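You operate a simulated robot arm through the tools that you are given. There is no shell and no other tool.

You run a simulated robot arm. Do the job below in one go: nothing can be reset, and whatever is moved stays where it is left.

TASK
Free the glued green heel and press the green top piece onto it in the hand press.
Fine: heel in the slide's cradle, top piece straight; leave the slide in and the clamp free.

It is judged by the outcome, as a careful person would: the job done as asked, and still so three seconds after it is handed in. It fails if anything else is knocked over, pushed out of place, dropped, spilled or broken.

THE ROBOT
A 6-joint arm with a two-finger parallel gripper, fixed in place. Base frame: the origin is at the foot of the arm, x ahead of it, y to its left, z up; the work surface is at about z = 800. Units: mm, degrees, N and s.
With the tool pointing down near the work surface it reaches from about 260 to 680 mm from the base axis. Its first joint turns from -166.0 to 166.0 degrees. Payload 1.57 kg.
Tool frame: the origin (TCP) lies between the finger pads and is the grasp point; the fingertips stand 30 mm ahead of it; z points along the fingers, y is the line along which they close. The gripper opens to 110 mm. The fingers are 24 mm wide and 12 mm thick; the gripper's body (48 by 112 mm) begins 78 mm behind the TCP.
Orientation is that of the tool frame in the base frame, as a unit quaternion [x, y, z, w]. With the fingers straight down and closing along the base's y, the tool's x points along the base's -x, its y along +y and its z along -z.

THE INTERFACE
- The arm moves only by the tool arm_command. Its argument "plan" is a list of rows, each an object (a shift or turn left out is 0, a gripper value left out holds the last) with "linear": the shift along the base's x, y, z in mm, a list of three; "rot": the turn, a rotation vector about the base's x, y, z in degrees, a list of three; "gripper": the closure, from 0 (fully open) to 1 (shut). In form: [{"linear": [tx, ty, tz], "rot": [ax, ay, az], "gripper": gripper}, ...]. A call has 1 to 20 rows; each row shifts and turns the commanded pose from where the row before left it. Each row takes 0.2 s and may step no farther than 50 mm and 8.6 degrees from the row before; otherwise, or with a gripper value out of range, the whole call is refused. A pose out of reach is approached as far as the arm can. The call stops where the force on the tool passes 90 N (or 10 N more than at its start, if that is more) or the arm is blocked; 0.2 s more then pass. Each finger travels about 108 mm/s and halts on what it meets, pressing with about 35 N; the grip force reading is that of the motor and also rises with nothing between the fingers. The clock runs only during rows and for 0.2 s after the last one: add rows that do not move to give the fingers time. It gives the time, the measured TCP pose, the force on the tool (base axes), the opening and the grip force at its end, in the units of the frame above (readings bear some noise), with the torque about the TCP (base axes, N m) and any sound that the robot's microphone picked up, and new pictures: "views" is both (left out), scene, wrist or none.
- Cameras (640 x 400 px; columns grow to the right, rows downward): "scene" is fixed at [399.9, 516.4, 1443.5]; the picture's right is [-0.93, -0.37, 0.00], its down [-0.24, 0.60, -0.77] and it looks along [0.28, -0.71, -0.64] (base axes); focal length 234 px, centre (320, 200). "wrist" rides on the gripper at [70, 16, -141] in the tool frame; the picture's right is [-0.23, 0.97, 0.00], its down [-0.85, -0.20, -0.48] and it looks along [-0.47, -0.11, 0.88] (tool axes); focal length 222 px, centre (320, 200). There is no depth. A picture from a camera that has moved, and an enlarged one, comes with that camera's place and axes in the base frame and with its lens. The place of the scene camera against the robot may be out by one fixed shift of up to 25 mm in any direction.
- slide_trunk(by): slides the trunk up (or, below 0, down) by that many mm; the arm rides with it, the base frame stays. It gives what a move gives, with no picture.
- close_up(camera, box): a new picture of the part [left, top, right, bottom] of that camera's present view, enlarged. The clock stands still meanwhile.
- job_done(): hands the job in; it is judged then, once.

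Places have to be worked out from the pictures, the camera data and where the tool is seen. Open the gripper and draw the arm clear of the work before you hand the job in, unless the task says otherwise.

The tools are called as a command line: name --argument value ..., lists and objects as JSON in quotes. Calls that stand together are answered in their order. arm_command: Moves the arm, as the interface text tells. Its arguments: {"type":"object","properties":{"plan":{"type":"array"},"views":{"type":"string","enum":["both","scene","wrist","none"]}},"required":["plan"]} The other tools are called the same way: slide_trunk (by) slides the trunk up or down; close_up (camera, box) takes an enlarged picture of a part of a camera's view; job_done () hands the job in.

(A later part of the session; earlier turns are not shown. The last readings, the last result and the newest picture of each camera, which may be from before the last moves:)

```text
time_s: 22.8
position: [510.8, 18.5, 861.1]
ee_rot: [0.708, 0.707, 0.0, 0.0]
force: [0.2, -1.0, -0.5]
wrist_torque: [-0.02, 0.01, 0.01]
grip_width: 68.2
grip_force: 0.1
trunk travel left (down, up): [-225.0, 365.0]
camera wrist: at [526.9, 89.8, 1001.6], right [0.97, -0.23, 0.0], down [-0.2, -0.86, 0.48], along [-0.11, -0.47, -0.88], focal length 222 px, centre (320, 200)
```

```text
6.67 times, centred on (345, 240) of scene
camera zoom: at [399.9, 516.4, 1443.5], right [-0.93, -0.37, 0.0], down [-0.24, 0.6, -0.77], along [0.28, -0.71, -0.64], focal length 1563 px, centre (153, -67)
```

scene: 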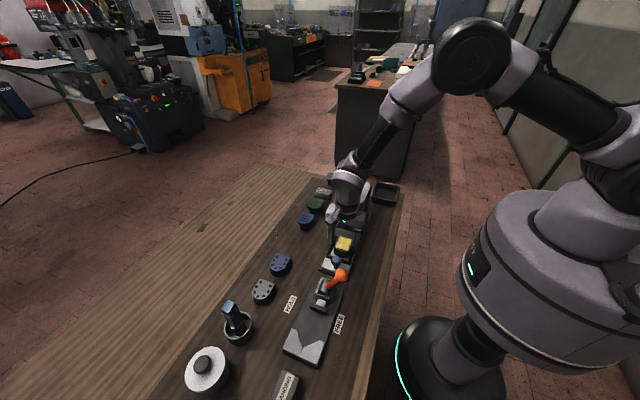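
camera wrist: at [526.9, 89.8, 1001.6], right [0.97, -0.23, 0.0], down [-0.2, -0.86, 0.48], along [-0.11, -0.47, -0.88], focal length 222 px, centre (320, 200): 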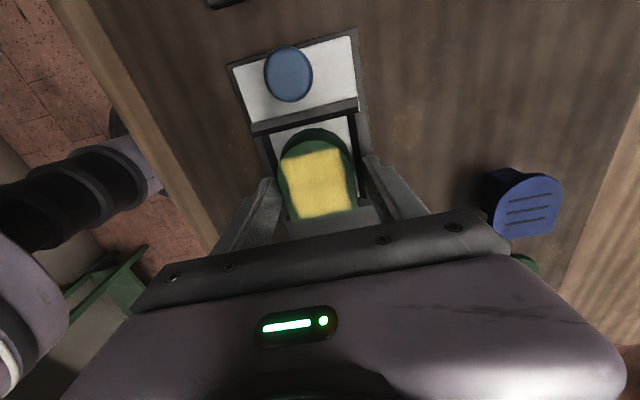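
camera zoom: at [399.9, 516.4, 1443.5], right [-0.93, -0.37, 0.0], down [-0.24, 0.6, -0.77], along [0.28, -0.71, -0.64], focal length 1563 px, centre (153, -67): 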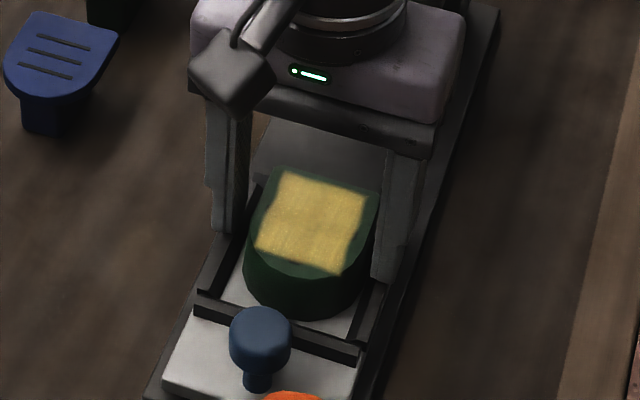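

The heel rests in the cradle (x ≈ 482–536, y ≈ −7…57), inside all four walls. I open, rise, and go over to look at the green top piece near (682, −143).

arm_command --plan '[{"linear": [0, 0, 5], "gripper": 0.3}, {"linear": [0, 0, 40], "gripper": 0.2}, {"linear": [0, 0, 48]}, {"linear": [0, 0, 48]}, {"linear": [0, 0, 48], "gripper": 0.0}, {"linear": [30, -35, 0]}, {"linear": [30, -35, 0]}, {"linear": [30, -35, 0]}, {"linear": [30, -35, 0]}, {"linear": [20, -20, 0]}, {"linear": [0, 0, 0]}]'

close_up --camera "wrist" --box '[200, 40, 440, 220]'

```text
time_s: 25.2
position: [646.9, -141.2, 1050.8]
ee_rot: [0.708, 0.706, 0.0, 0.0]
force: [-1.0, -0.4, -0.2]
wrist_torque: [0.02, 0.01, 0.01]
grip_width: 110.1
grip_force: 0.0
trunk travel left (down, up): [-225.0, 365.0]
camera wrist: at [663.7, -71.0, 1192.4], right [0.97, -0.23, 0.0], down [-0.2, -0.85, 0.48], along [-0.11, -0.47, -0.88], focal length 222 px, centre (320, 200)
```

scene: 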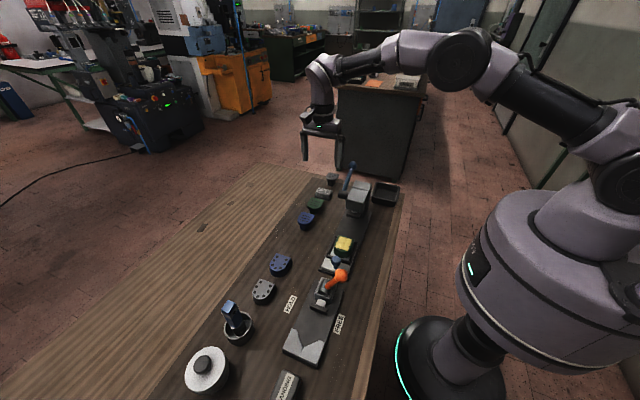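
wrist: 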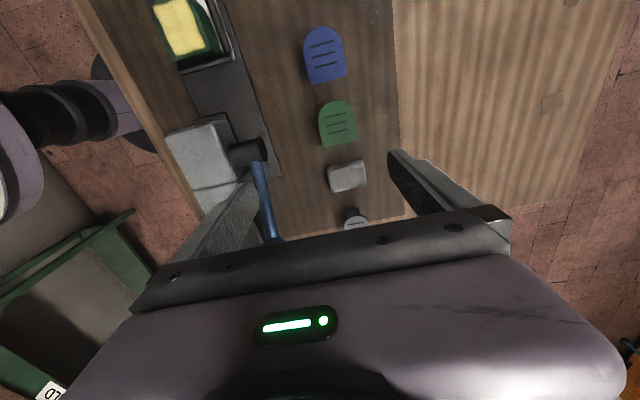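

```text
2.22 times, centred on (320, 130) of wrist
camera zoom: at [663.7, -71.0, 1192.4], right [0.97, -0.23, 0.0], down [-0.2, -0.85, 0.48], along [-0.11, -0.47, -0.88], focal length 494 px, centre (320, 356)
```

zoom: 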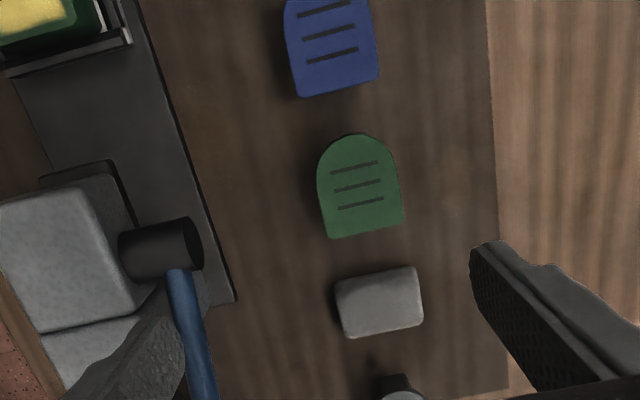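

The green top piece is around x 646–702, y −172…−105, with nearly no yaw. I move closer to measure it and to see how far out the arm reaches.

arm_command --plan '[{"linear": [10, 1, -30]}, {"linear": [10, 1, -40]}, {"linear": [7, 1, -40]}, {"linear": [0, 0, 0]}]'

close_up --camera "wrist" --box '[220, 90, 420, 240]'

close_up --camera "scene" --box '[280, 150, 420, 250]'

```text
time_s: 26.2
position: [677.9, -138.0, 941.6]
ee_rot: [0.708, 0.706, 0.0, 0.0]
force: [-0.3, 0.1, -0.2]
wrist_torque: [0.01, 0.01, 0.02]
grip_width: 110.0
grip_force: 0.1
trunk travel left (down, up): [-225.0, 365.0]
camera wrist: at [692.8, -67.6, 1081.6], right [0.97, -0.23, 0.0], down [-0.2, -0.85, 0.48], along [-0.11, -0.47, -0.88], focal length 222 px, centre (320, 200)
```

scene: 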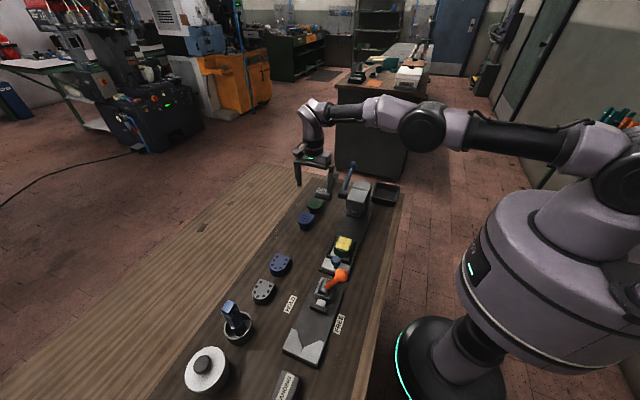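
wrist: 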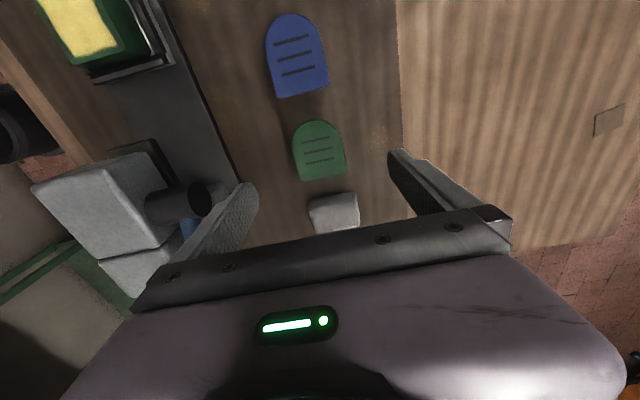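

```text
2.67 times, centred on (320, 165) of wrist
camera zoom: at [692.8, -67.6, 1081.6], right [0.97, -0.23, 0.0], down [-0.2, -0.85, 0.48], along [-0.11, -0.47, -0.88], focal length 592 px, centre (320, 293)
```

zoom: 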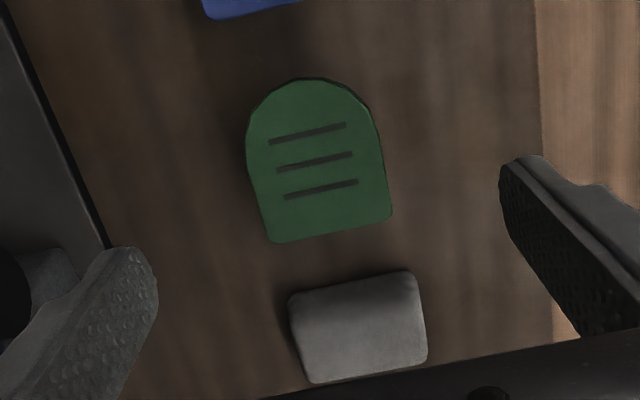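

```text
4.00 times, centred on (350, 200) of scene
camera zoom: at [399.9, 516.4, 1443.5], right [-0.93, -0.37, 0.0], down [-0.24, 0.6, -0.77], along [0.28, -0.71, -0.64], focal length 938 px, centre (200, 200)
```

zoom: 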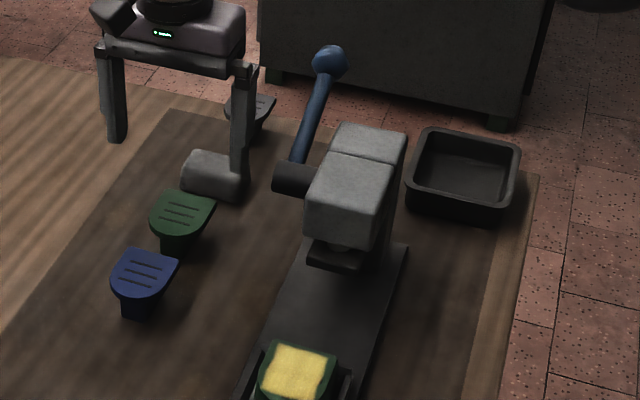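

The top piece is near (673, −137), z ≈ 830, on a small stand, square to the axes; the arm is almost stretched out there. I rise a bit, align over it, then lower the trunk by 70 mm to gain reach at low height.

arm_command --plan '[{"linear": [-3, -3, 40]}, {"linear": [-1, -3, 20]}, {"linear": [0, 0, 0]}]' --views "none"

slide_trunk --by -70

arm_command --plan '[{"linear": [0, 0, 0]}]'

```text
time_s: 27.0
position: [672.9, -142.1, 1000.2]
ee_rot: [0.708, 0.706, 0.0, 0.0]
force: [0.4, 0.4, -0.3]
wrist_torque: [0.05, 0.02, 0.0]
grip_width: 110.0
grip_force: 0.1
trunk travel left (down, up): [-225.0, 365.0]
```

```text
time_s: 28.0
position: [671.6, -143.3, 931.6]
ee_rot: [0.708, 0.706, 0.001, 0.0]
force: [-0.1, 0.4, 0.2]
wrist_torque: [0.01, -0.02, -0.01]
grip_width: 110.1
grip_force: 0.0
trunk travel left (down, up): [-155.0, 435.0]
```

```text
time_s: 28.4
position: [673.8, -143.3, 929.9]
ee_rot: [0.708, 0.707, 0.0, 0.0]
force: [0.5, -0.1, 0.2]
wrist_torque: [0.01, -0.02, -0.02]
grip_width: 110.3
grip_force: 0.1
trunk travel left (down, up): [-155.0, 435.0]
camera wrist: at [689.2, -73.1, 1071.2], right [0.97, -0.23, 0.0], down [-0.2, -0.86, 0.48], along [-0.11, -0.47, -0.88], focal length 222 px, centre (320, 200)
```

scene: 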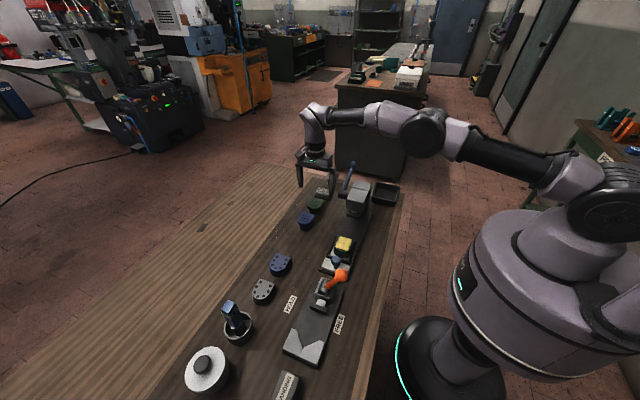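
wrist: 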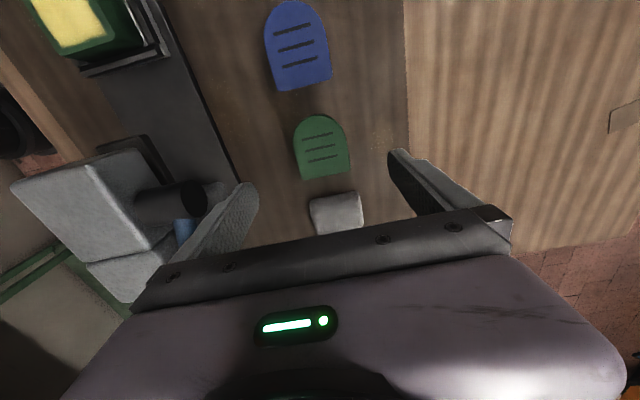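

The arm now has reach to spare. I lower to z ≈ 880 (tips ≈ 850, above the piece) and measure its height in both cameras.

arm_command --plan '[{"linear": [0, 0, -30]}, {"linear": [0, 0, -18]}, {"linear": [0, 0, 0]}]'

close_up --camera "wrist" --box '[220, 90, 420, 240]'

close_up --camera "scene" --box '[280, 160, 360, 220]'

```text
time_s: 29.2
position: [673.1, -145.0, 882.8]
ee_rot: [0.708, 0.706, -0.001, 0.001]
force: [0.2, 0.4, 0.6]
wrist_torque: [0.0, 0.02, 0.02]
grip_width: 110.1
grip_force: 0.0
trunk travel left (down, up): [-155.0, 435.0]
camera wrist: at [689.8, -74.4, 1023.4], right [0.97, -0.23, 0.0], down [-0.2, -0.86, 0.48], along [-0.11, -0.47, -0.88], focal length 222 px, centre (320, 200)
```

scene: 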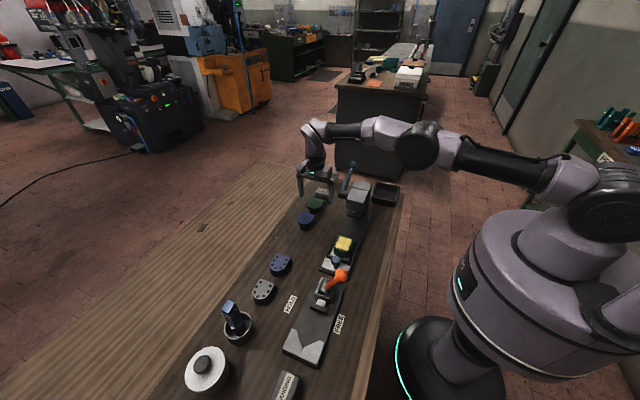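
wrist: 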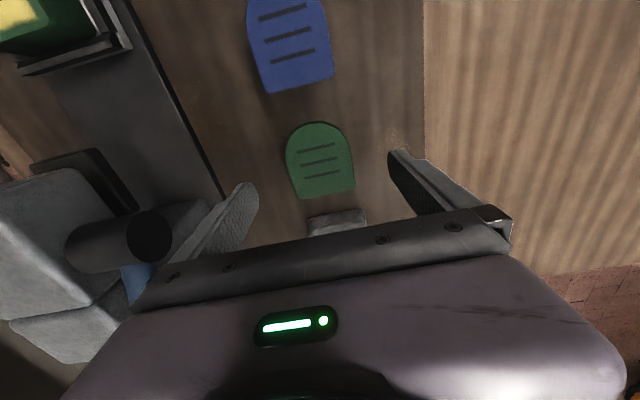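

```text
2.67 times, centred on (320, 165) of wrist
camera zoom: at [689.8, -74.4, 1023.4], right [0.97, -0.23, 0.0], down [-0.2, -0.86, 0.48], along [-0.11, -0.47, -0.88], focal length 592 px, centre (320, 293)
```

zoom: 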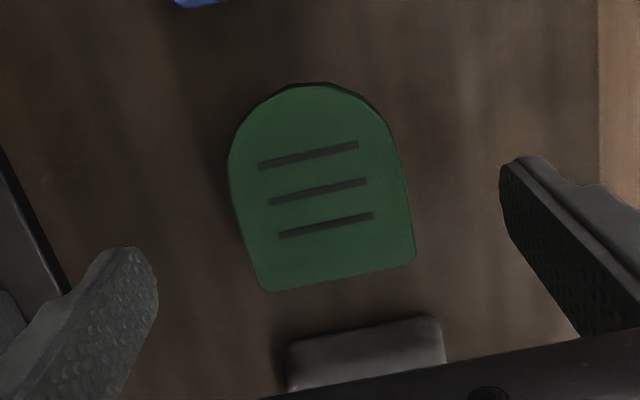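

```text
6.67 times, centred on (320, 190) of scene
camera zoom: at [399.9, 516.4, 1443.5], right [-0.93, -0.37, 0.0], down [-0.24, 0.6, -0.77], along [0.28, -0.71, -0.64], focal length 1563 px, centre (320, 267)
```

zoom: 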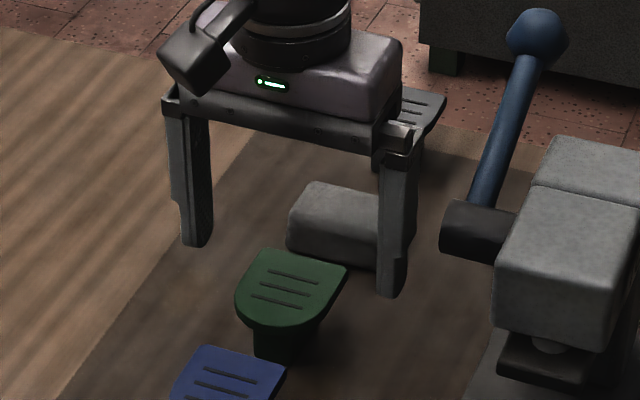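

I need the plate's thickness and height more exactly, so I zoom further in on it.

close_up --camera "scene" --box '[300, 188, 332, 212]'

close_up --camera "scene" --box '[290, 160, 345, 200]'

```text
16.00 times, centred on (316, 200) of scene
camera zoom: at [399.9, 516.4, 1443.5], right [-0.93, -0.37, 0.0], down [-0.24, 0.6, -0.77], along [0.28, -0.71, -0.64], focal length 3751 px, centre (384, 200)
```

zoom: 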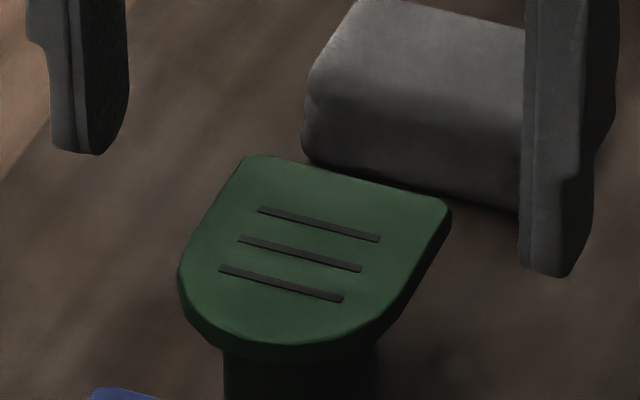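

```text
10.00 times, centred on (318, 180) of scene
camera zoom: at [399.9, 516.4, 1443.5], right [-0.93, -0.37, 0.0], down [-0.24, 0.6, -0.77], along [0.28, -0.71, -0.64], focal length 2345 px, centre (345, 400)
```

zoom: 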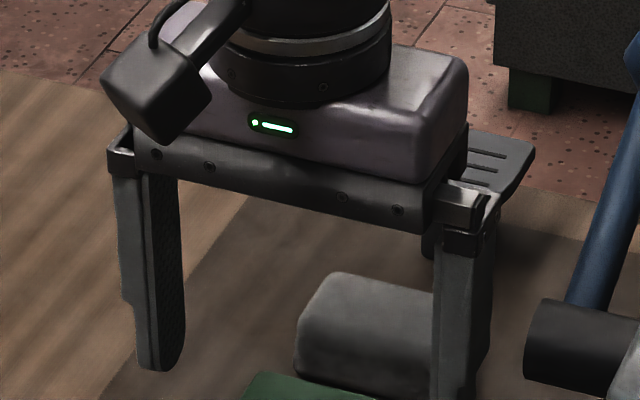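

The plate's top is at z ≈ 835 (thickness ≈ 8 mm, on a stand), centre x ≈ 673.6, flat edge at y ≈ −169. I descend to TCP z ≈ 856 (tips ≈ 826, just at the plate's underside) at y ≈ −141.

arm_command --plan '[{"linear": [0.5, 3, -12]}, {"linear": [0, 0, -10]}, {"linear": [0, 0, -5]}, {"linear": [0, 0, 0]}]'

close_up --camera "scene" --box '[295, 180, 343, 216]'

close_up --camera "wrist" --box '[220, 90, 420, 240]'

```text
time_s: 30.2
position: [673.8, -141.7, 854.8]
ee_rot: [0.707, 0.707, 0.0, 0.0]
force: [-0.4, 0.1, -0.2]
wrist_torque: [0.04, -0.02, 0.02]
grip_width: 110.2
grip_force: 0.0
trunk travel left (down, up): [-155.0, 435.0]
camera wrist: at [690.6, -70.6, 995.3], right [0.97, -0.23, 0.0], down [-0.2, -0.86, 0.48], along [-0.11, -0.47, -0.88], focal length 222 px, centre (320, 200)
```

scene: 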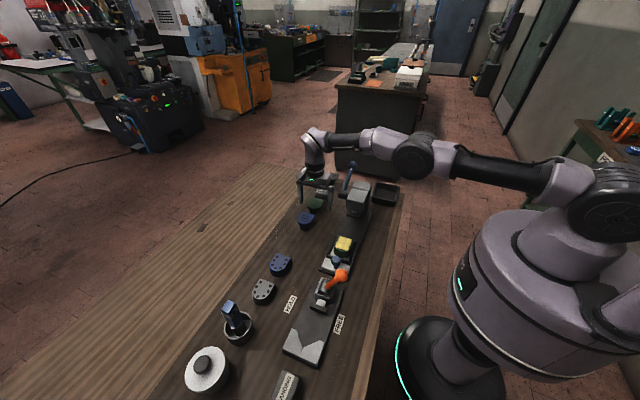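
wrist: 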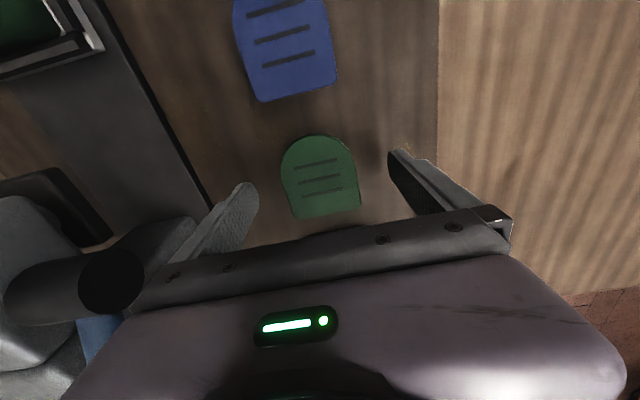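

```text
11.11 times, centred on (319, 198) of scene
camera zoom: at [399.9, 516.4, 1443.5], right [-0.93, -0.37, 0.0], down [-0.24, 0.6, -0.77], along [0.28, -0.71, -0.64], focal length 2605 px, centre (331, 222)
```

zoom: 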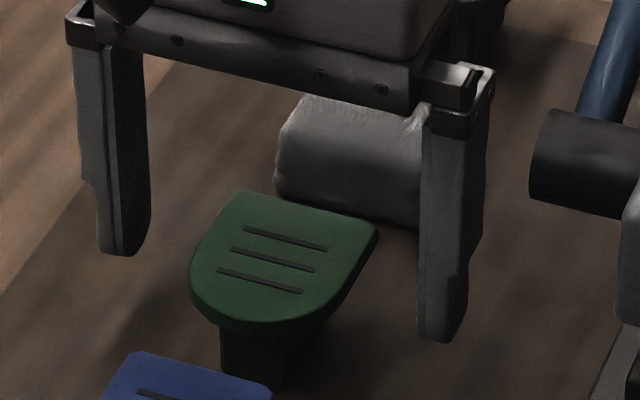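

```text
2.67 times, centred on (320, 165) of wrist
camera zoom: at [690.6, -70.6, 995.3], right [0.97, -0.23, 0.0], down [-0.2, -0.86, 0.48], along [-0.11, -0.47, -0.88], focal length 592 px, centre (320, 293)
```

zoom: 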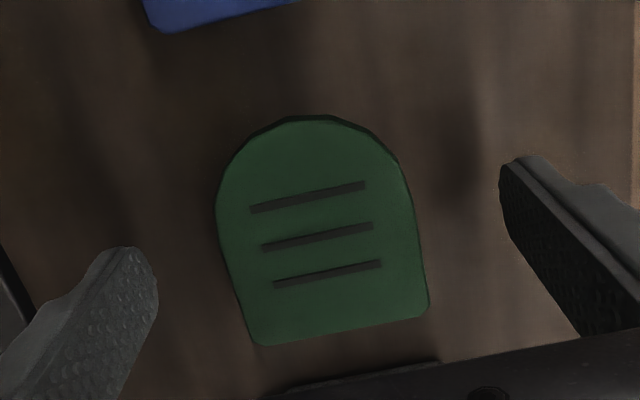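

The fingertips are about 10 mm below the plate's top, i.e. right at its underside. I close gently on the plate.

arm_command --plan '[{"linear": [0, 0, 0], "gripper": 0.3}, {"linear": [0, 0, 0], "gripper": 0.42}, {"linear": [0, 0, 0], "gripper": 0.55}, {"linear": [0, 0, 0], "gripper": 0.8}, {"linear": [0, 0, 0], "gripper": 0.8}]'

close_up --camera "scene" --box '[295, 180, 343, 216]'

close_up --camera "wrist" --box '[220, 90, 420, 240]'

```text
time_s: 31.4
position: [674.1, -140.6, 855.2]
ee_rot: [0.708, 0.706, 0.0, 0.0]
force: [-0.5, -1.2, -1.0]
wrist_torque: [0.0, -0.04, 0.01]
grip_width: 55.0
grip_force: 34.8
trunk travel left (down, up): [-155.0, 435.0]
camera wrist: at [690.6, -70.6, 995.5], right [0.97, -0.23, 0.0], down [-0.2, -0.86, 0.48], along [-0.11, -0.47, -0.88], focal length 222 px, centre (320, 200)
```

scene: 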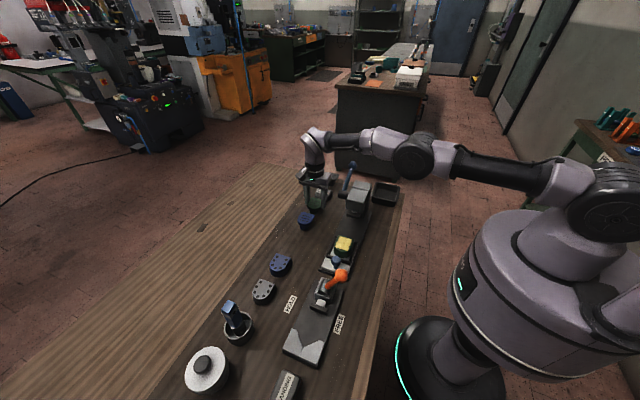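
wrist: 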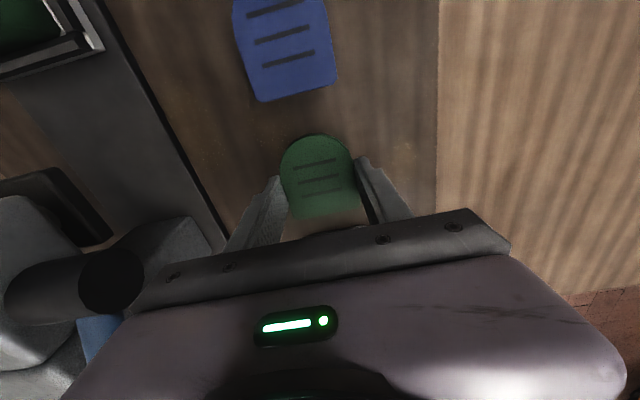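

```text
11.11 times, centred on (319, 198) of scene
camera zoom: at [399.9, 516.4, 1443.5], right [-0.93, -0.37, 0.0], down [-0.24, 0.6, -0.77], along [0.28, -0.71, -0.64], focal length 2605 px, centre (331, 222)
```

zoom: 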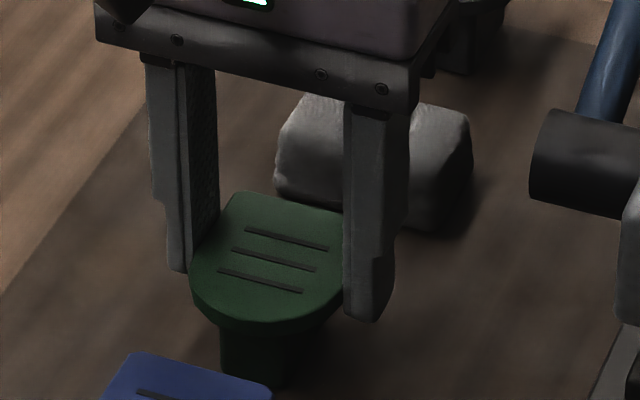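

```text
2.67 times, centred on (320, 165) of wrist
camera zoom: at [690.6, -70.6, 995.5], right [0.97, -0.23, 0.0], down [-0.2, -0.86, 0.48], along [-0.11, -0.47, -0.88], focal length 592 px, centre (320, 293)
```

zoom: 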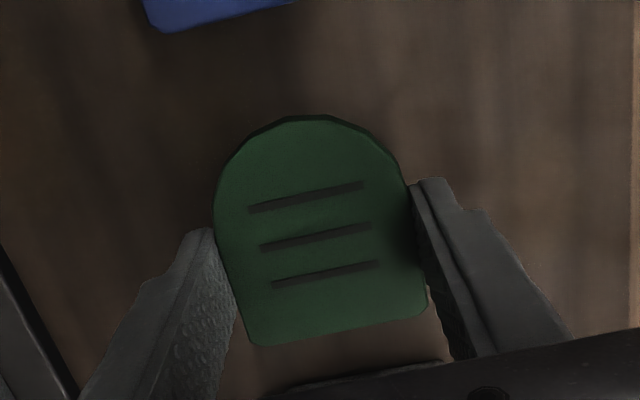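

The plate is gripped at 55.0 mm. I lift slowly and check that the stand stays behind and the piece hangs level.

arm_command --plan '[{"linear": [0, 0, 4]}, {"linear": [0, 0, 10]}, {"linear": [0, 0, 25]}, {"linear": [0, 0, 40]}, {"linear": [0, 0, 0]}]'

close_up --camera "scene" --box '[295, 160, 343, 216]'

close_up --camera "wrist" --box '[220, 90, 420, 240]'

```text
time_s: 32.6
position: [675.7, -140.8, 932.8]
ee_rot: [0.708, 0.706, 0.001, 0.0]
force: [-0.3, 0.7, 0.0]
wrist_torque: [-0.01, 0.0, 0.0]
grip_width: 55.2
grip_force: 34.6
trunk travel left (down, up): [-155.0, 435.0]
camera wrist: at [691.2, -71.1, 1074.1], right [0.97, -0.23, 0.0], down [-0.2, -0.86, 0.48], along [-0.11, -0.47, -0.88], focal length 222 px, centre (320, 200)
```

scene: 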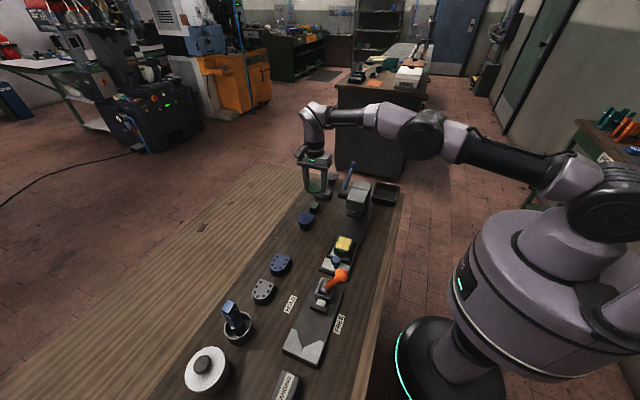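
wrist: 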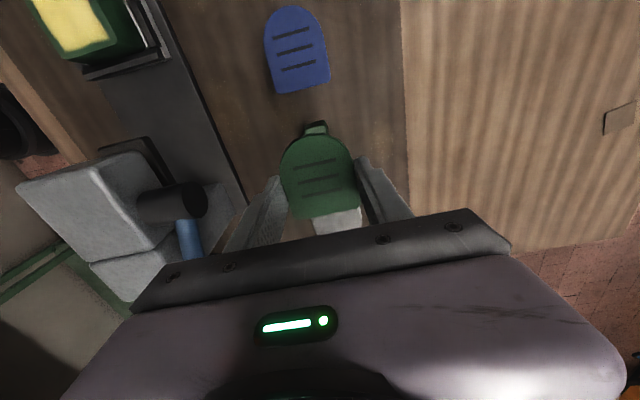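

```text
7.14 times, centred on (319, 188) of scene
camera zoom: at [399.9, 516.4, 1443.5], right [-0.93, -0.37, 0.0], down [-0.24, 0.6, -0.77], along [0.28, -0.71, -0.64], focal length 1675 px, centre (327, 286)
```

zoom: 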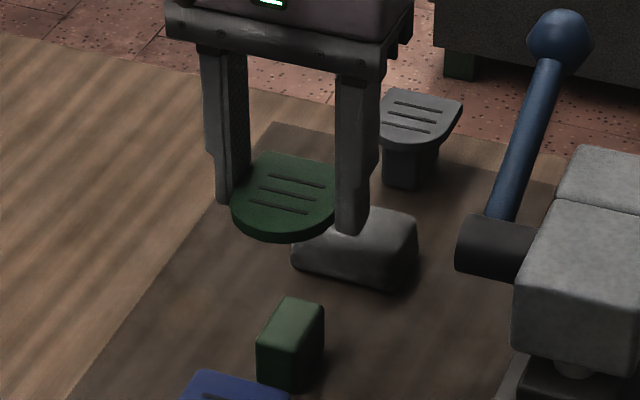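

```text
2.67 times, centred on (320, 165) of wrist
camera zoom: at [691.2, -71.1, 1074.1], right [0.97, -0.23, 0.0], down [-0.2, -0.86, 0.48], along [-0.11, -0.47, -0.88], focal length 592 px, centre (320, 293)
```

zoom: 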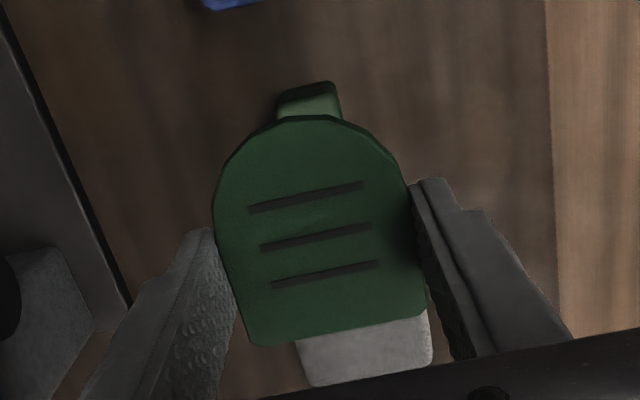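

The stand stays put and the piece hangs in the grip. I zoom in to see how far the fingertips reach below the piece's underside.

close_up --camera "scene" --box '[300, 172, 332, 196]'

close_up --camera "scene" --box '[325, 225, 365, 275]'

```text
16.00 times, centred on (316, 184) of scene
camera zoom: at [399.9, 516.4, 1443.5], right [-0.93, -0.37, 0.0], down [-0.24, 0.6, -0.77], along [0.28, -0.71, -0.64], focal length 3751 px, centre (384, 456)
```

zoom: 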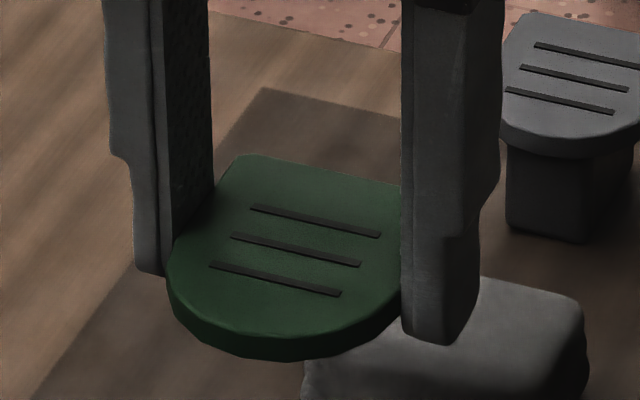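

```text
8.00 times, centred on (345, 250) of scene
camera zoom: at [399.9, 516.4, 1443.5], right [-0.93, -0.37, 0.0], down [-0.24, 0.6, -0.77], along [0.28, -0.71, -0.64], focal length 1876 px, centre (120, -200)
```

zoom: 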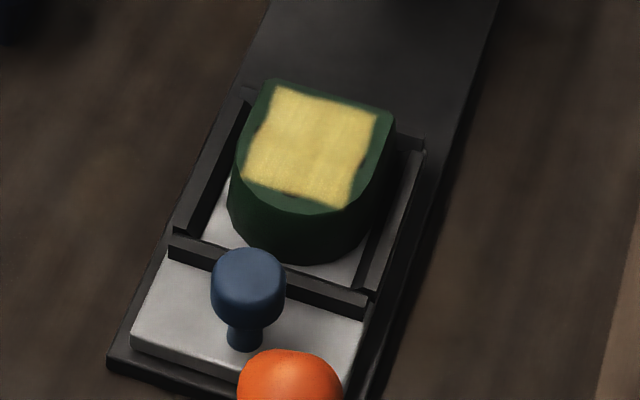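

The tips reach about 5–8 mm below the piece's underside, which would foul the heel's tapered sides. I'll set the piece back on its stand, and re-grip it ~6.5 mm higher.

arm_command --plan '[{"linear": [0, 0, -40]}, {"linear": [0, 0, -25]}, {"linear": [0, 0, -9]}, {"linear": [0, 0, -3]}, {"linear": [0, 0, -1.5]}, {"linear": [0, 0, 0]}]' --views "none"

```text
time_s: 34.0
position: [674.2, -139.5, 855.7]
ee_rot: [0.708, 0.707, 0.0, 0.001]
force: [-0.5, 0.4, -0.8]
wrist_torque: [-0.02, 0.0, -0.02]
grip_width: 55.1
grip_force: 34.5
trunk travel left (down, up): [-155.0, 435.0]
```

The piece is just above the stand again (within 0.5 mm). I lower the last bit and open the fingers a little, then rise 6.5 mm and re-close.

arm_command --plan '[{"linear": [0, 0, -0.7]}, {"linear": [0, 0, 0], "gripper": 0.47}, {"linear": [0, 0, 0], "gripper": 0.44}, {"linear": [0, 0, 0], "gripper": 0.42}, {"linear": [0, 0, 0]}]'

close_up --camera "scene" --box '[295, 180, 343, 216]'

close_up --camera "wrist" --box '[220, 90, 420, 240]'

```text
time_s: 35.2
position: [673.6, -141.1, 854.9]
ee_rot: [0.707, 0.707, -0.001, 0.001]
force: [0.7, -0.4, 0.6]
wrist_torque: [-0.01, 0.0, 0.0]
grip_width: 64.1
grip_force: 0.1
trunk travel left (down, up): [-155.0, 435.0]
camera wrist: at [689.5, -70.0, 995.2], right [0.97, -0.23, 0.0], down [-0.2, -0.85, 0.48], along [-0.11, -0.47, -0.88], focal length 222 px, centre (320, 200)
```

scene: 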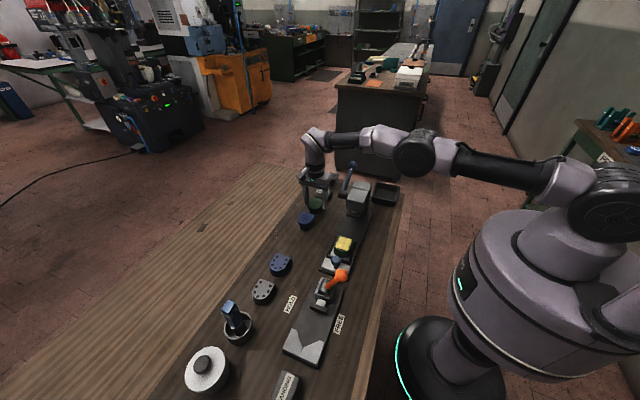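
wrist: 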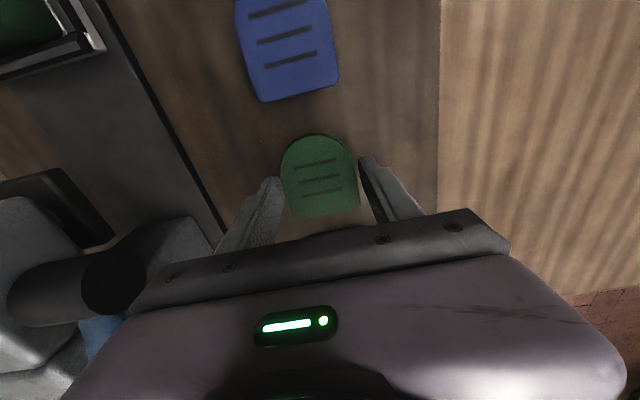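

```text
11.11 times, centred on (319, 198) of scene
camera zoom: at [399.9, 516.4, 1443.5], right [-0.93, -0.37, 0.0], down [-0.24, 0.6, -0.77], along [0.28, -0.71, -0.64], focal length 2605 px, centre (331, 222)
```

zoom: 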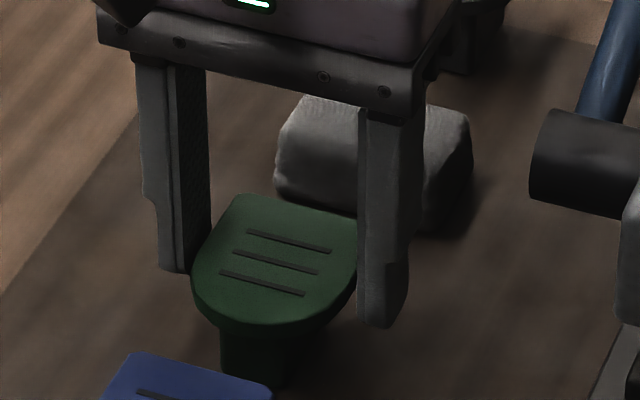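

```text
2.67 times, centred on (320, 165) of wrist
camera zoom: at [689.5, -70.0, 995.2], right [0.97, -0.23, 0.0], down [-0.2, -0.85, 0.48], along [-0.11, -0.47, -0.88], focal length 592 px, centre (320, 293)
```

zoom: 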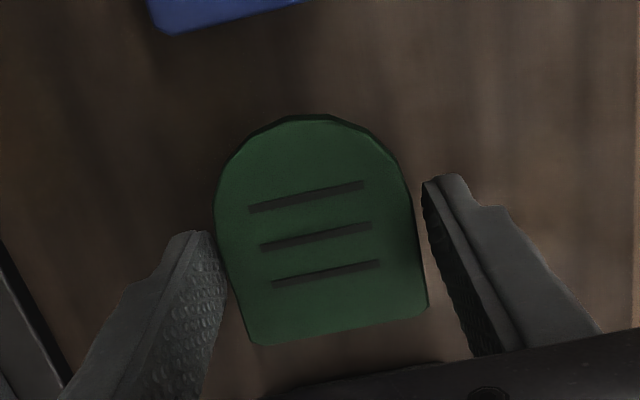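

The piece sits back on its stand unchanged. I rise 6 mm and close again.

arm_command --plan '[{"linear": [0, 0, 3]}, {"linear": [0, 0, 3]}, {"linear": [0, 0, 0], "gripper": 0.47}, {"linear": [0, 0, 0], "gripper": 0.55}, {"linear": [0, 0, 0], "gripper": 0.8}, {"linear": [0, 0, 0], "gripper": 0.8}]' --views "none"

close_up --camera "scene" --box '[300, 188, 332, 212]'

```text
time_s: 36.6
position: [674.7, -140.0, 861.1]
ee_rot: [0.708, 0.707, 0.0, -0.001]
force: [0.1, -0.2, 0.7]
wrist_torque: [0.0, 0.0, -0.03]
grip_width: 54.9
grip_force: 34.6
trunk travel left (down, up): [-155.0, 435.0]
```

```text
16.00 times, centred on (316, 200) of scene
camera zoom: at [399.9, 516.4, 1443.5], right [-0.93, -0.37, 0.0], down [-0.24, 0.6, -0.77], along [0.28, -0.71, -0.64], focal length 3751 px, centre (384, 200)
```

zoom: 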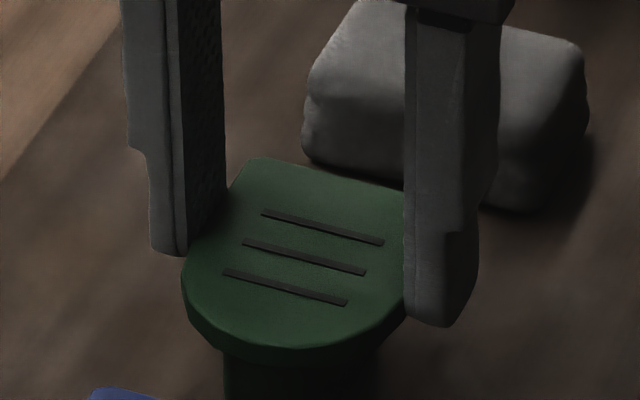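

The tips now sit ~2 mm above the underside with ~6 mm of plate gripped. I lift it and carry it over the heel in the cradle.

arm_command --plan '[{"linear": [0, 0, 4]}, {"linear": [0, 0, 15]}, {"linear": [0, 0, 35]}, {"linear": [0, 0, 45]}, {"linear": [0, 0, 45]}, {"linear": [-32, 32, 0]}, {"linear": [-33, 32, 0]}, {"linear": [-33, 32, 0]}, {"linear": [-33, 32, 0]}, {"linear": [-33, 31, 0]}, {"linear": [0, 0, -40]}, {"linear": [0, 0, -35]}, {"linear": [0, 0, 0]}]'

close_up --camera "wrist" --box '[200, 60, 440, 260]'

close_up --camera "scene" --box '[320, 200, 375, 270]'

```text
time_s: 39.4
position: [509.3, 18.3, 930.6]
ee_rot: [0.707, 0.707, 0.0, 0.0]
force: [0.0, -0.4, -1.5]
wrist_torque: [0.0, -0.03, -0.03]
grip_width: 55.0
grip_force: 34.7
trunk travel left (down, up): [-155.0, 435.0]
camera wrist: at [525.4, 88.3, 1071.1], right [0.97, -0.23, 0.0], down [-0.2, -0.86, 0.48], along [-0.11, -0.47, -0.88], focal length 222 px, centre (320, 200)
```

scene: 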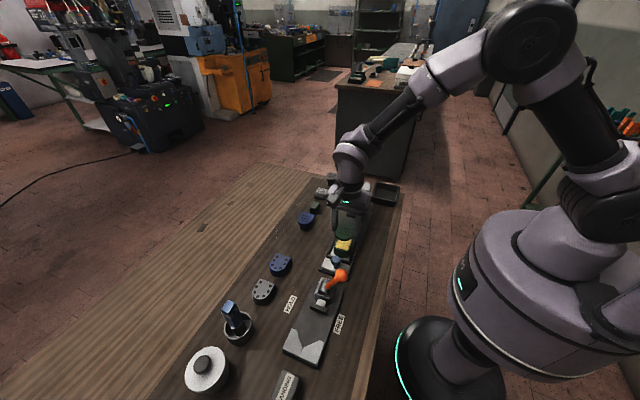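
wrist: 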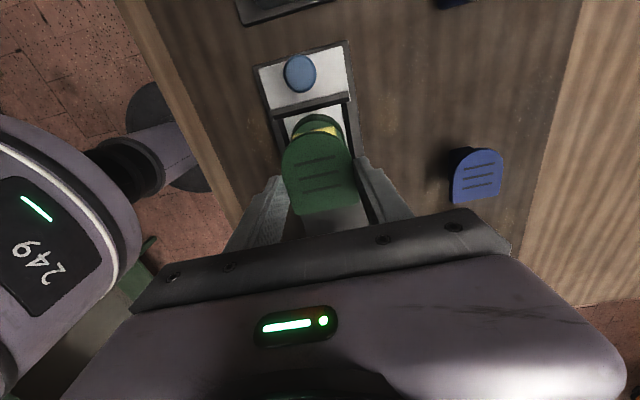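

```text
2.00 times, centred on (320, 160) of wrist
camera zoom: at [525.4, 88.3, 1071.1], right [0.97, -0.23, 0.0], down [-0.2, -0.86, 0.48], along [-0.11, -0.47, -0.88], focal length 444 px, centre (320, 280)
```

zoom: 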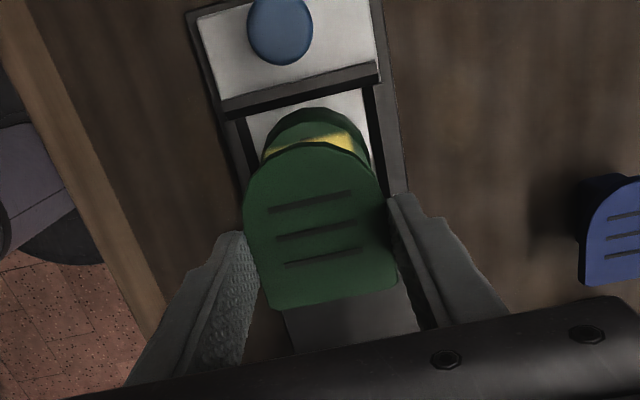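

```text
5.71 times, centred on (348, 235) of scene
camera zoom: at [399.9, 516.4, 1443.5], right [-0.93, -0.37, 0.0], down [-0.24, 0.6, -0.77], along [0.28, -0.71, -0.64], focal length 1340 px, centre (163, 0)
```

zoom: 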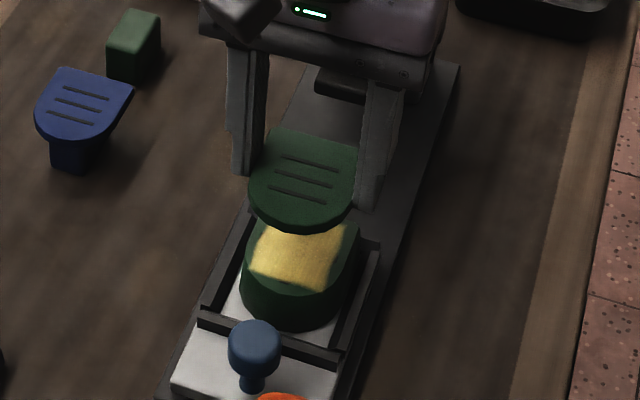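

The piece is over the heel, aligned within ~1–2 mm by my estimate (target TCP ≈ (509.6, 17.5)). I descend to z ≈ 884 and check in both cameras before touching.

arm_command --plan '[{"linear": [0, -0.5, -25]}, {"linear": [0, 0, -15]}, {"linear": [0, 0, -6]}, {"linear": [0, 0, 0]}]'

close_up --camera "wrist" --box '[260, 100, 380, 225]'

close_up --camera "scene" --box '[328, 225, 360, 260]'

```text
time_s: 40.4
position: [510.1, 17.8, 883.6]
ee_rot: [0.708, 0.706, 0.0, 0.0]
force: [-0.1, -0.2, -0.6]
wrist_torque: [-0.01, 0.01, 0.0]
grip_width: 55.1
grip_force: 35.3
trunk travel left (down, up): [-155.0, 435.0]
camera wrist: at [525.3, 87.5, 1024.1], right [0.97, -0.23, 0.0], down [-0.2, -0.86, 0.48], along [-0.11, -0.47, -0.88], focal length 222 px, centre (320, 200)
```

scene: 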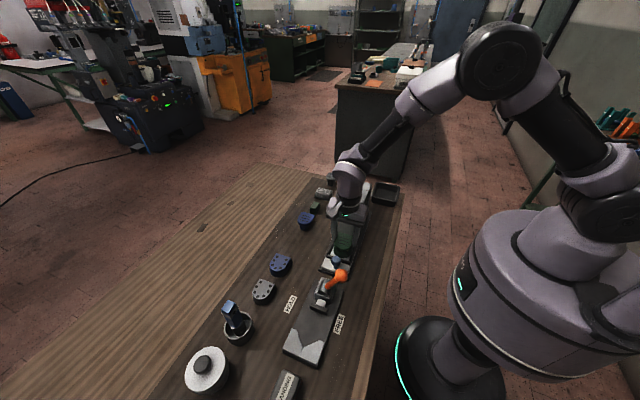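
wrist: 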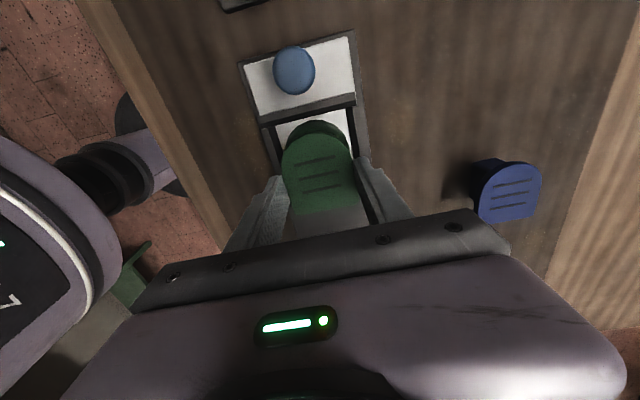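

```text
3.20 times, centred on (320, 162) of wrist
camera zoom: at [525.3, 87.5, 1024.1], right [0.97, -0.23, 0.0], down [-0.2, -0.86, 0.48], along [-0.11, -0.47, -0.88], focal length 711 px, centre (320, 320)
```

zoom: 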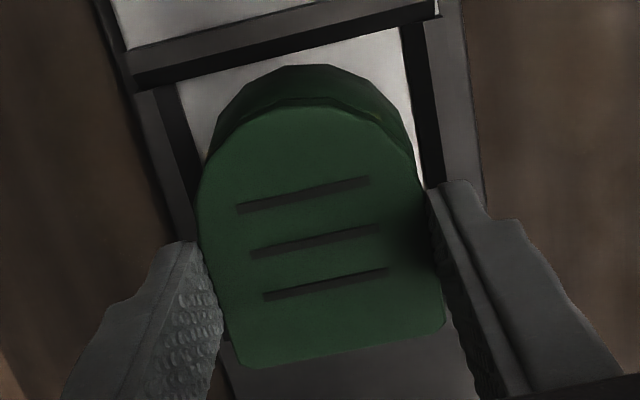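

```text
11.43 times, centred on (344, 242) of scene
camera zoom: at [399.9, 516.4, 1443.5], right [-0.93, -0.37, 0.0], down [-0.24, 0.6, -0.77], along [0.28, -0.71, -0.64], focal length 2680 px, centre (46, -286)
```

zoom: 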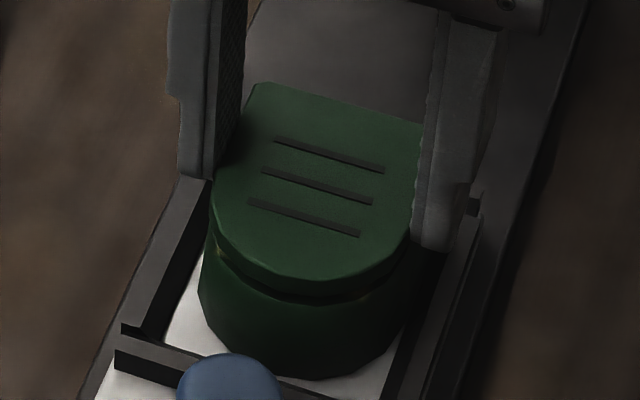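

Both views show the piece just above the heel with matching outlines. I lower in 1.5 mm steps until contact.

arm_command --plan '[{"linear": [0, 0, -1.5]}, {"linear": [0, 0, -1.5]}, {"linear": [0, 0, 0]}]' --views "none"

close_up --camera "scene" --box '[328, 225, 360, 260]'

```text
time_s: 41.2
position: [509.5, 17.0, 880.4]
ee_rot: [0.708, 0.706, 0.001, 0.001]
force: [1.2, -0.4, 10.4]
wrist_torque: [-0.05, 0.27, -0.02]
grip_width: 55.2
grip_force: 35.3
trunk travel left (down, up): [-155.0, 435.0]
```

```text
11.43 times, centred on (344, 242) of scene
camera zoom: at [399.9, 516.4, 1443.5], right [-0.93, -0.37, 0.0], down [-0.24, 0.6, -0.77], along [0.28, -0.71, -0.64], focal length 2680 px, centre (46, -286)
```

zoom: 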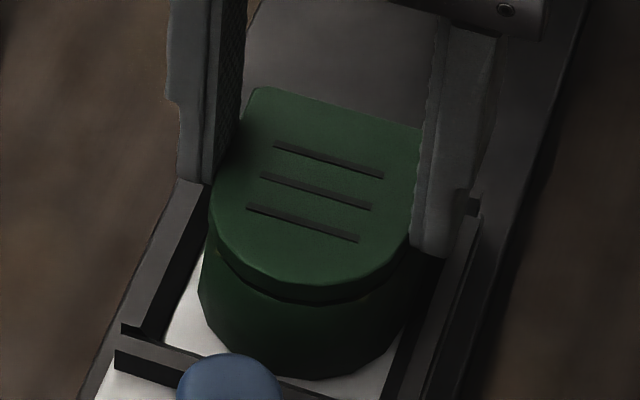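

Light contact (10 N), on the −x side first. I lower a bit more to seat it flat.

arm_command --plan '[{"linear": [0, 0, -0.8]}, {"linear": [0, 0, -0.7]}, {"linear": [0, 0, 0]}]' --views "none"

close_up --camera "scene" --box '[328, 225, 360, 260]'

close_up --camera "wrist" --box '[260, 100, 380, 225]'

```text
time_s: 42.0
position: [508.6, 17.7, 881.4]
ee_rot: [0.708, 0.706, 0.0, 0.0]
force: [1.2, 0.9, 21.6]
wrist_torque: [0.0, -0.02, 0.0]
grip_width: 55.1
grip_force: 35.4
trunk travel left (down, up): [-155.0, 435.0]
```

```text
11.43 times, centred on (344, 242) of scene
camera zoom: at [399.9, 516.4, 1443.5], right [-0.93, -0.37, 0.0], down [-0.24, 0.6, -0.77], along [0.28, -0.71, -0.64], focal length 2680 px, centre (46, -286)
```

zoom: 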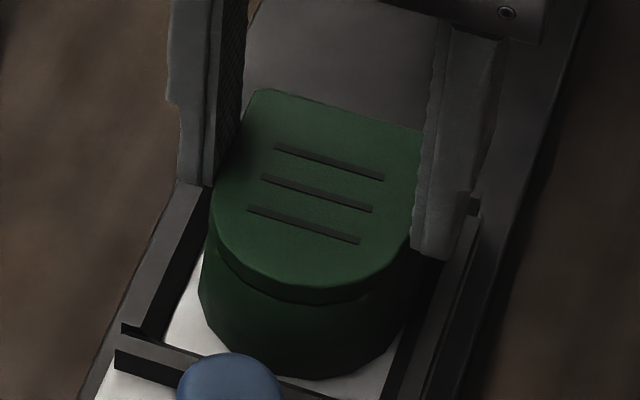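

```text
3.20 times, centred on (320, 162) of wrist
camera zoom: at [524.7, 87.9, 1021.6], right [0.97, -0.23, 0.0], down [-0.2, -0.86, 0.48], along [-0.11, -0.47, -0.88], focal length 711 px, centre (320, 320)
```

zoom: 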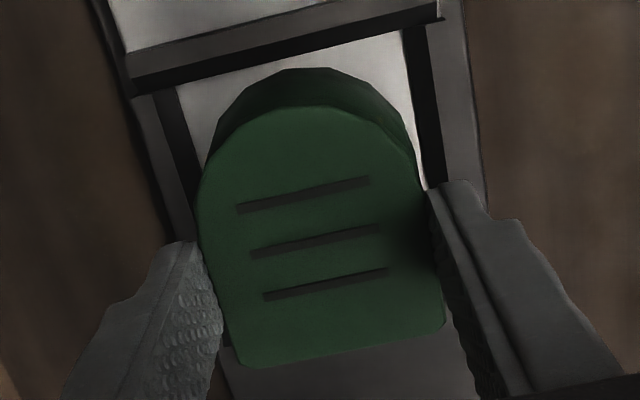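

It's seated flat now (22 N, no moment) with no visible gap. I open the fingers gradually while keeping this light load.

arm_command --plan '[{"linear": [0, 0, 0], "gripper": 0.49}, {"linear": [0, 0, 0], "gripper": 0.47}, {"linear": [0, 0, 0], "gripper": 0.44}, {"linear": [0, 0, 0], "gripper": 0.4}, {"linear": [0, 0, 0]}]'

close_up --camera "scene" --box '[328, 225, 360, 260]'

close_up --camera "wrist" --box '[260, 100, 380, 225]'

```text
time_s: 43.2
position: [508.9, 17.9, 879.5]
ee_rot: [0.708, 0.706, 0.0, 0.0]
force: [0.2, -1.0, 0.2]
wrist_torque: [0.0, 0.01, 0.0]
grip_width: 65.7
grip_force: 0.0
trunk travel left (down, up): [-155.0, 435.0]
camera wrist: at [525.5, 87.9, 1020.4], right [0.97, -0.23, 0.0], down [-0.2, -0.86, 0.48], along [-0.11, -0.47, -0.88], focal length 222 px, centre (320, 200)
```

scene: 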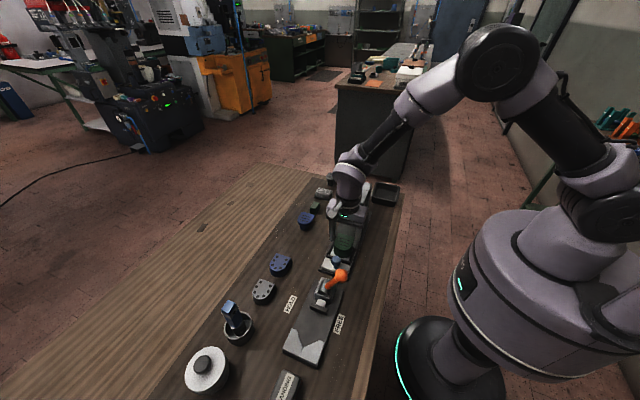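
wrist: 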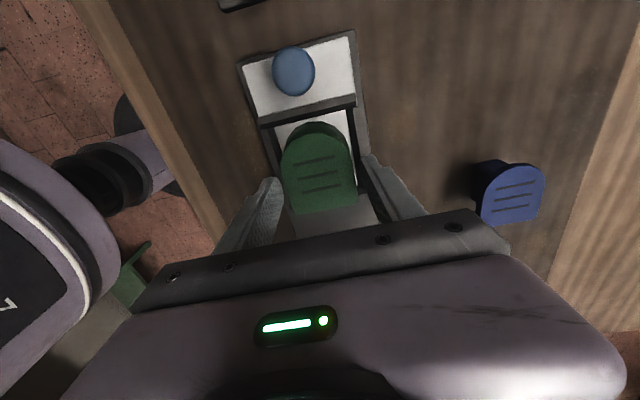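

```text
11.43 times, centred on (344, 242) of scene
camera zoom: at [399.9, 516.4, 1443.5], right [-0.93, -0.37, 0.0], down [-0.24, 0.6, -0.77], along [0.28, -0.71, -0.64], focal length 2680 px, centre (46, -286)
```

zoom: 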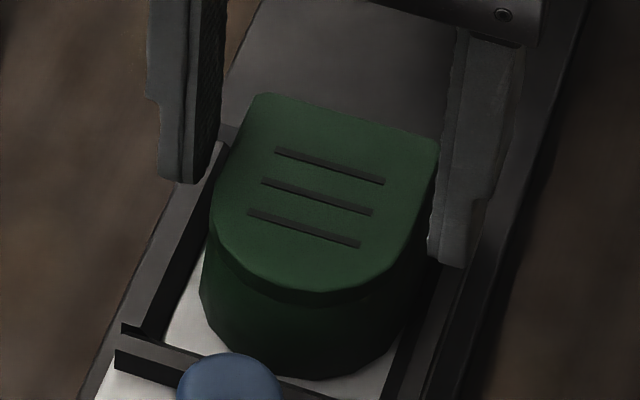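

```text
3.20 times, centred on (320, 162) of wrist
camera zoom: at [525.5, 87.9, 1020.4], right [0.97, -0.23, 0.0], down [-0.2, -0.86, 0.48], along [-0.11, -0.47, -0.88], focal length 711 px, centre (320, 320)
```

zoom: 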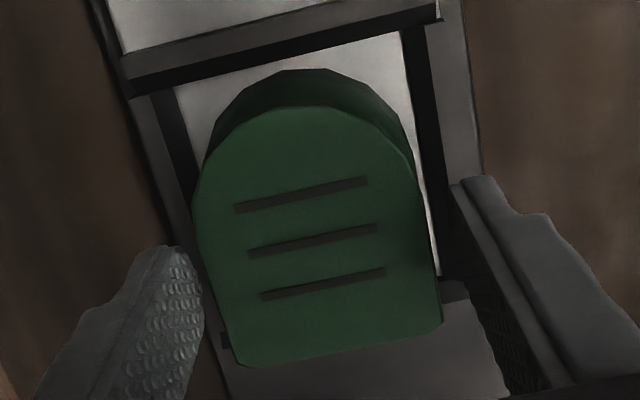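

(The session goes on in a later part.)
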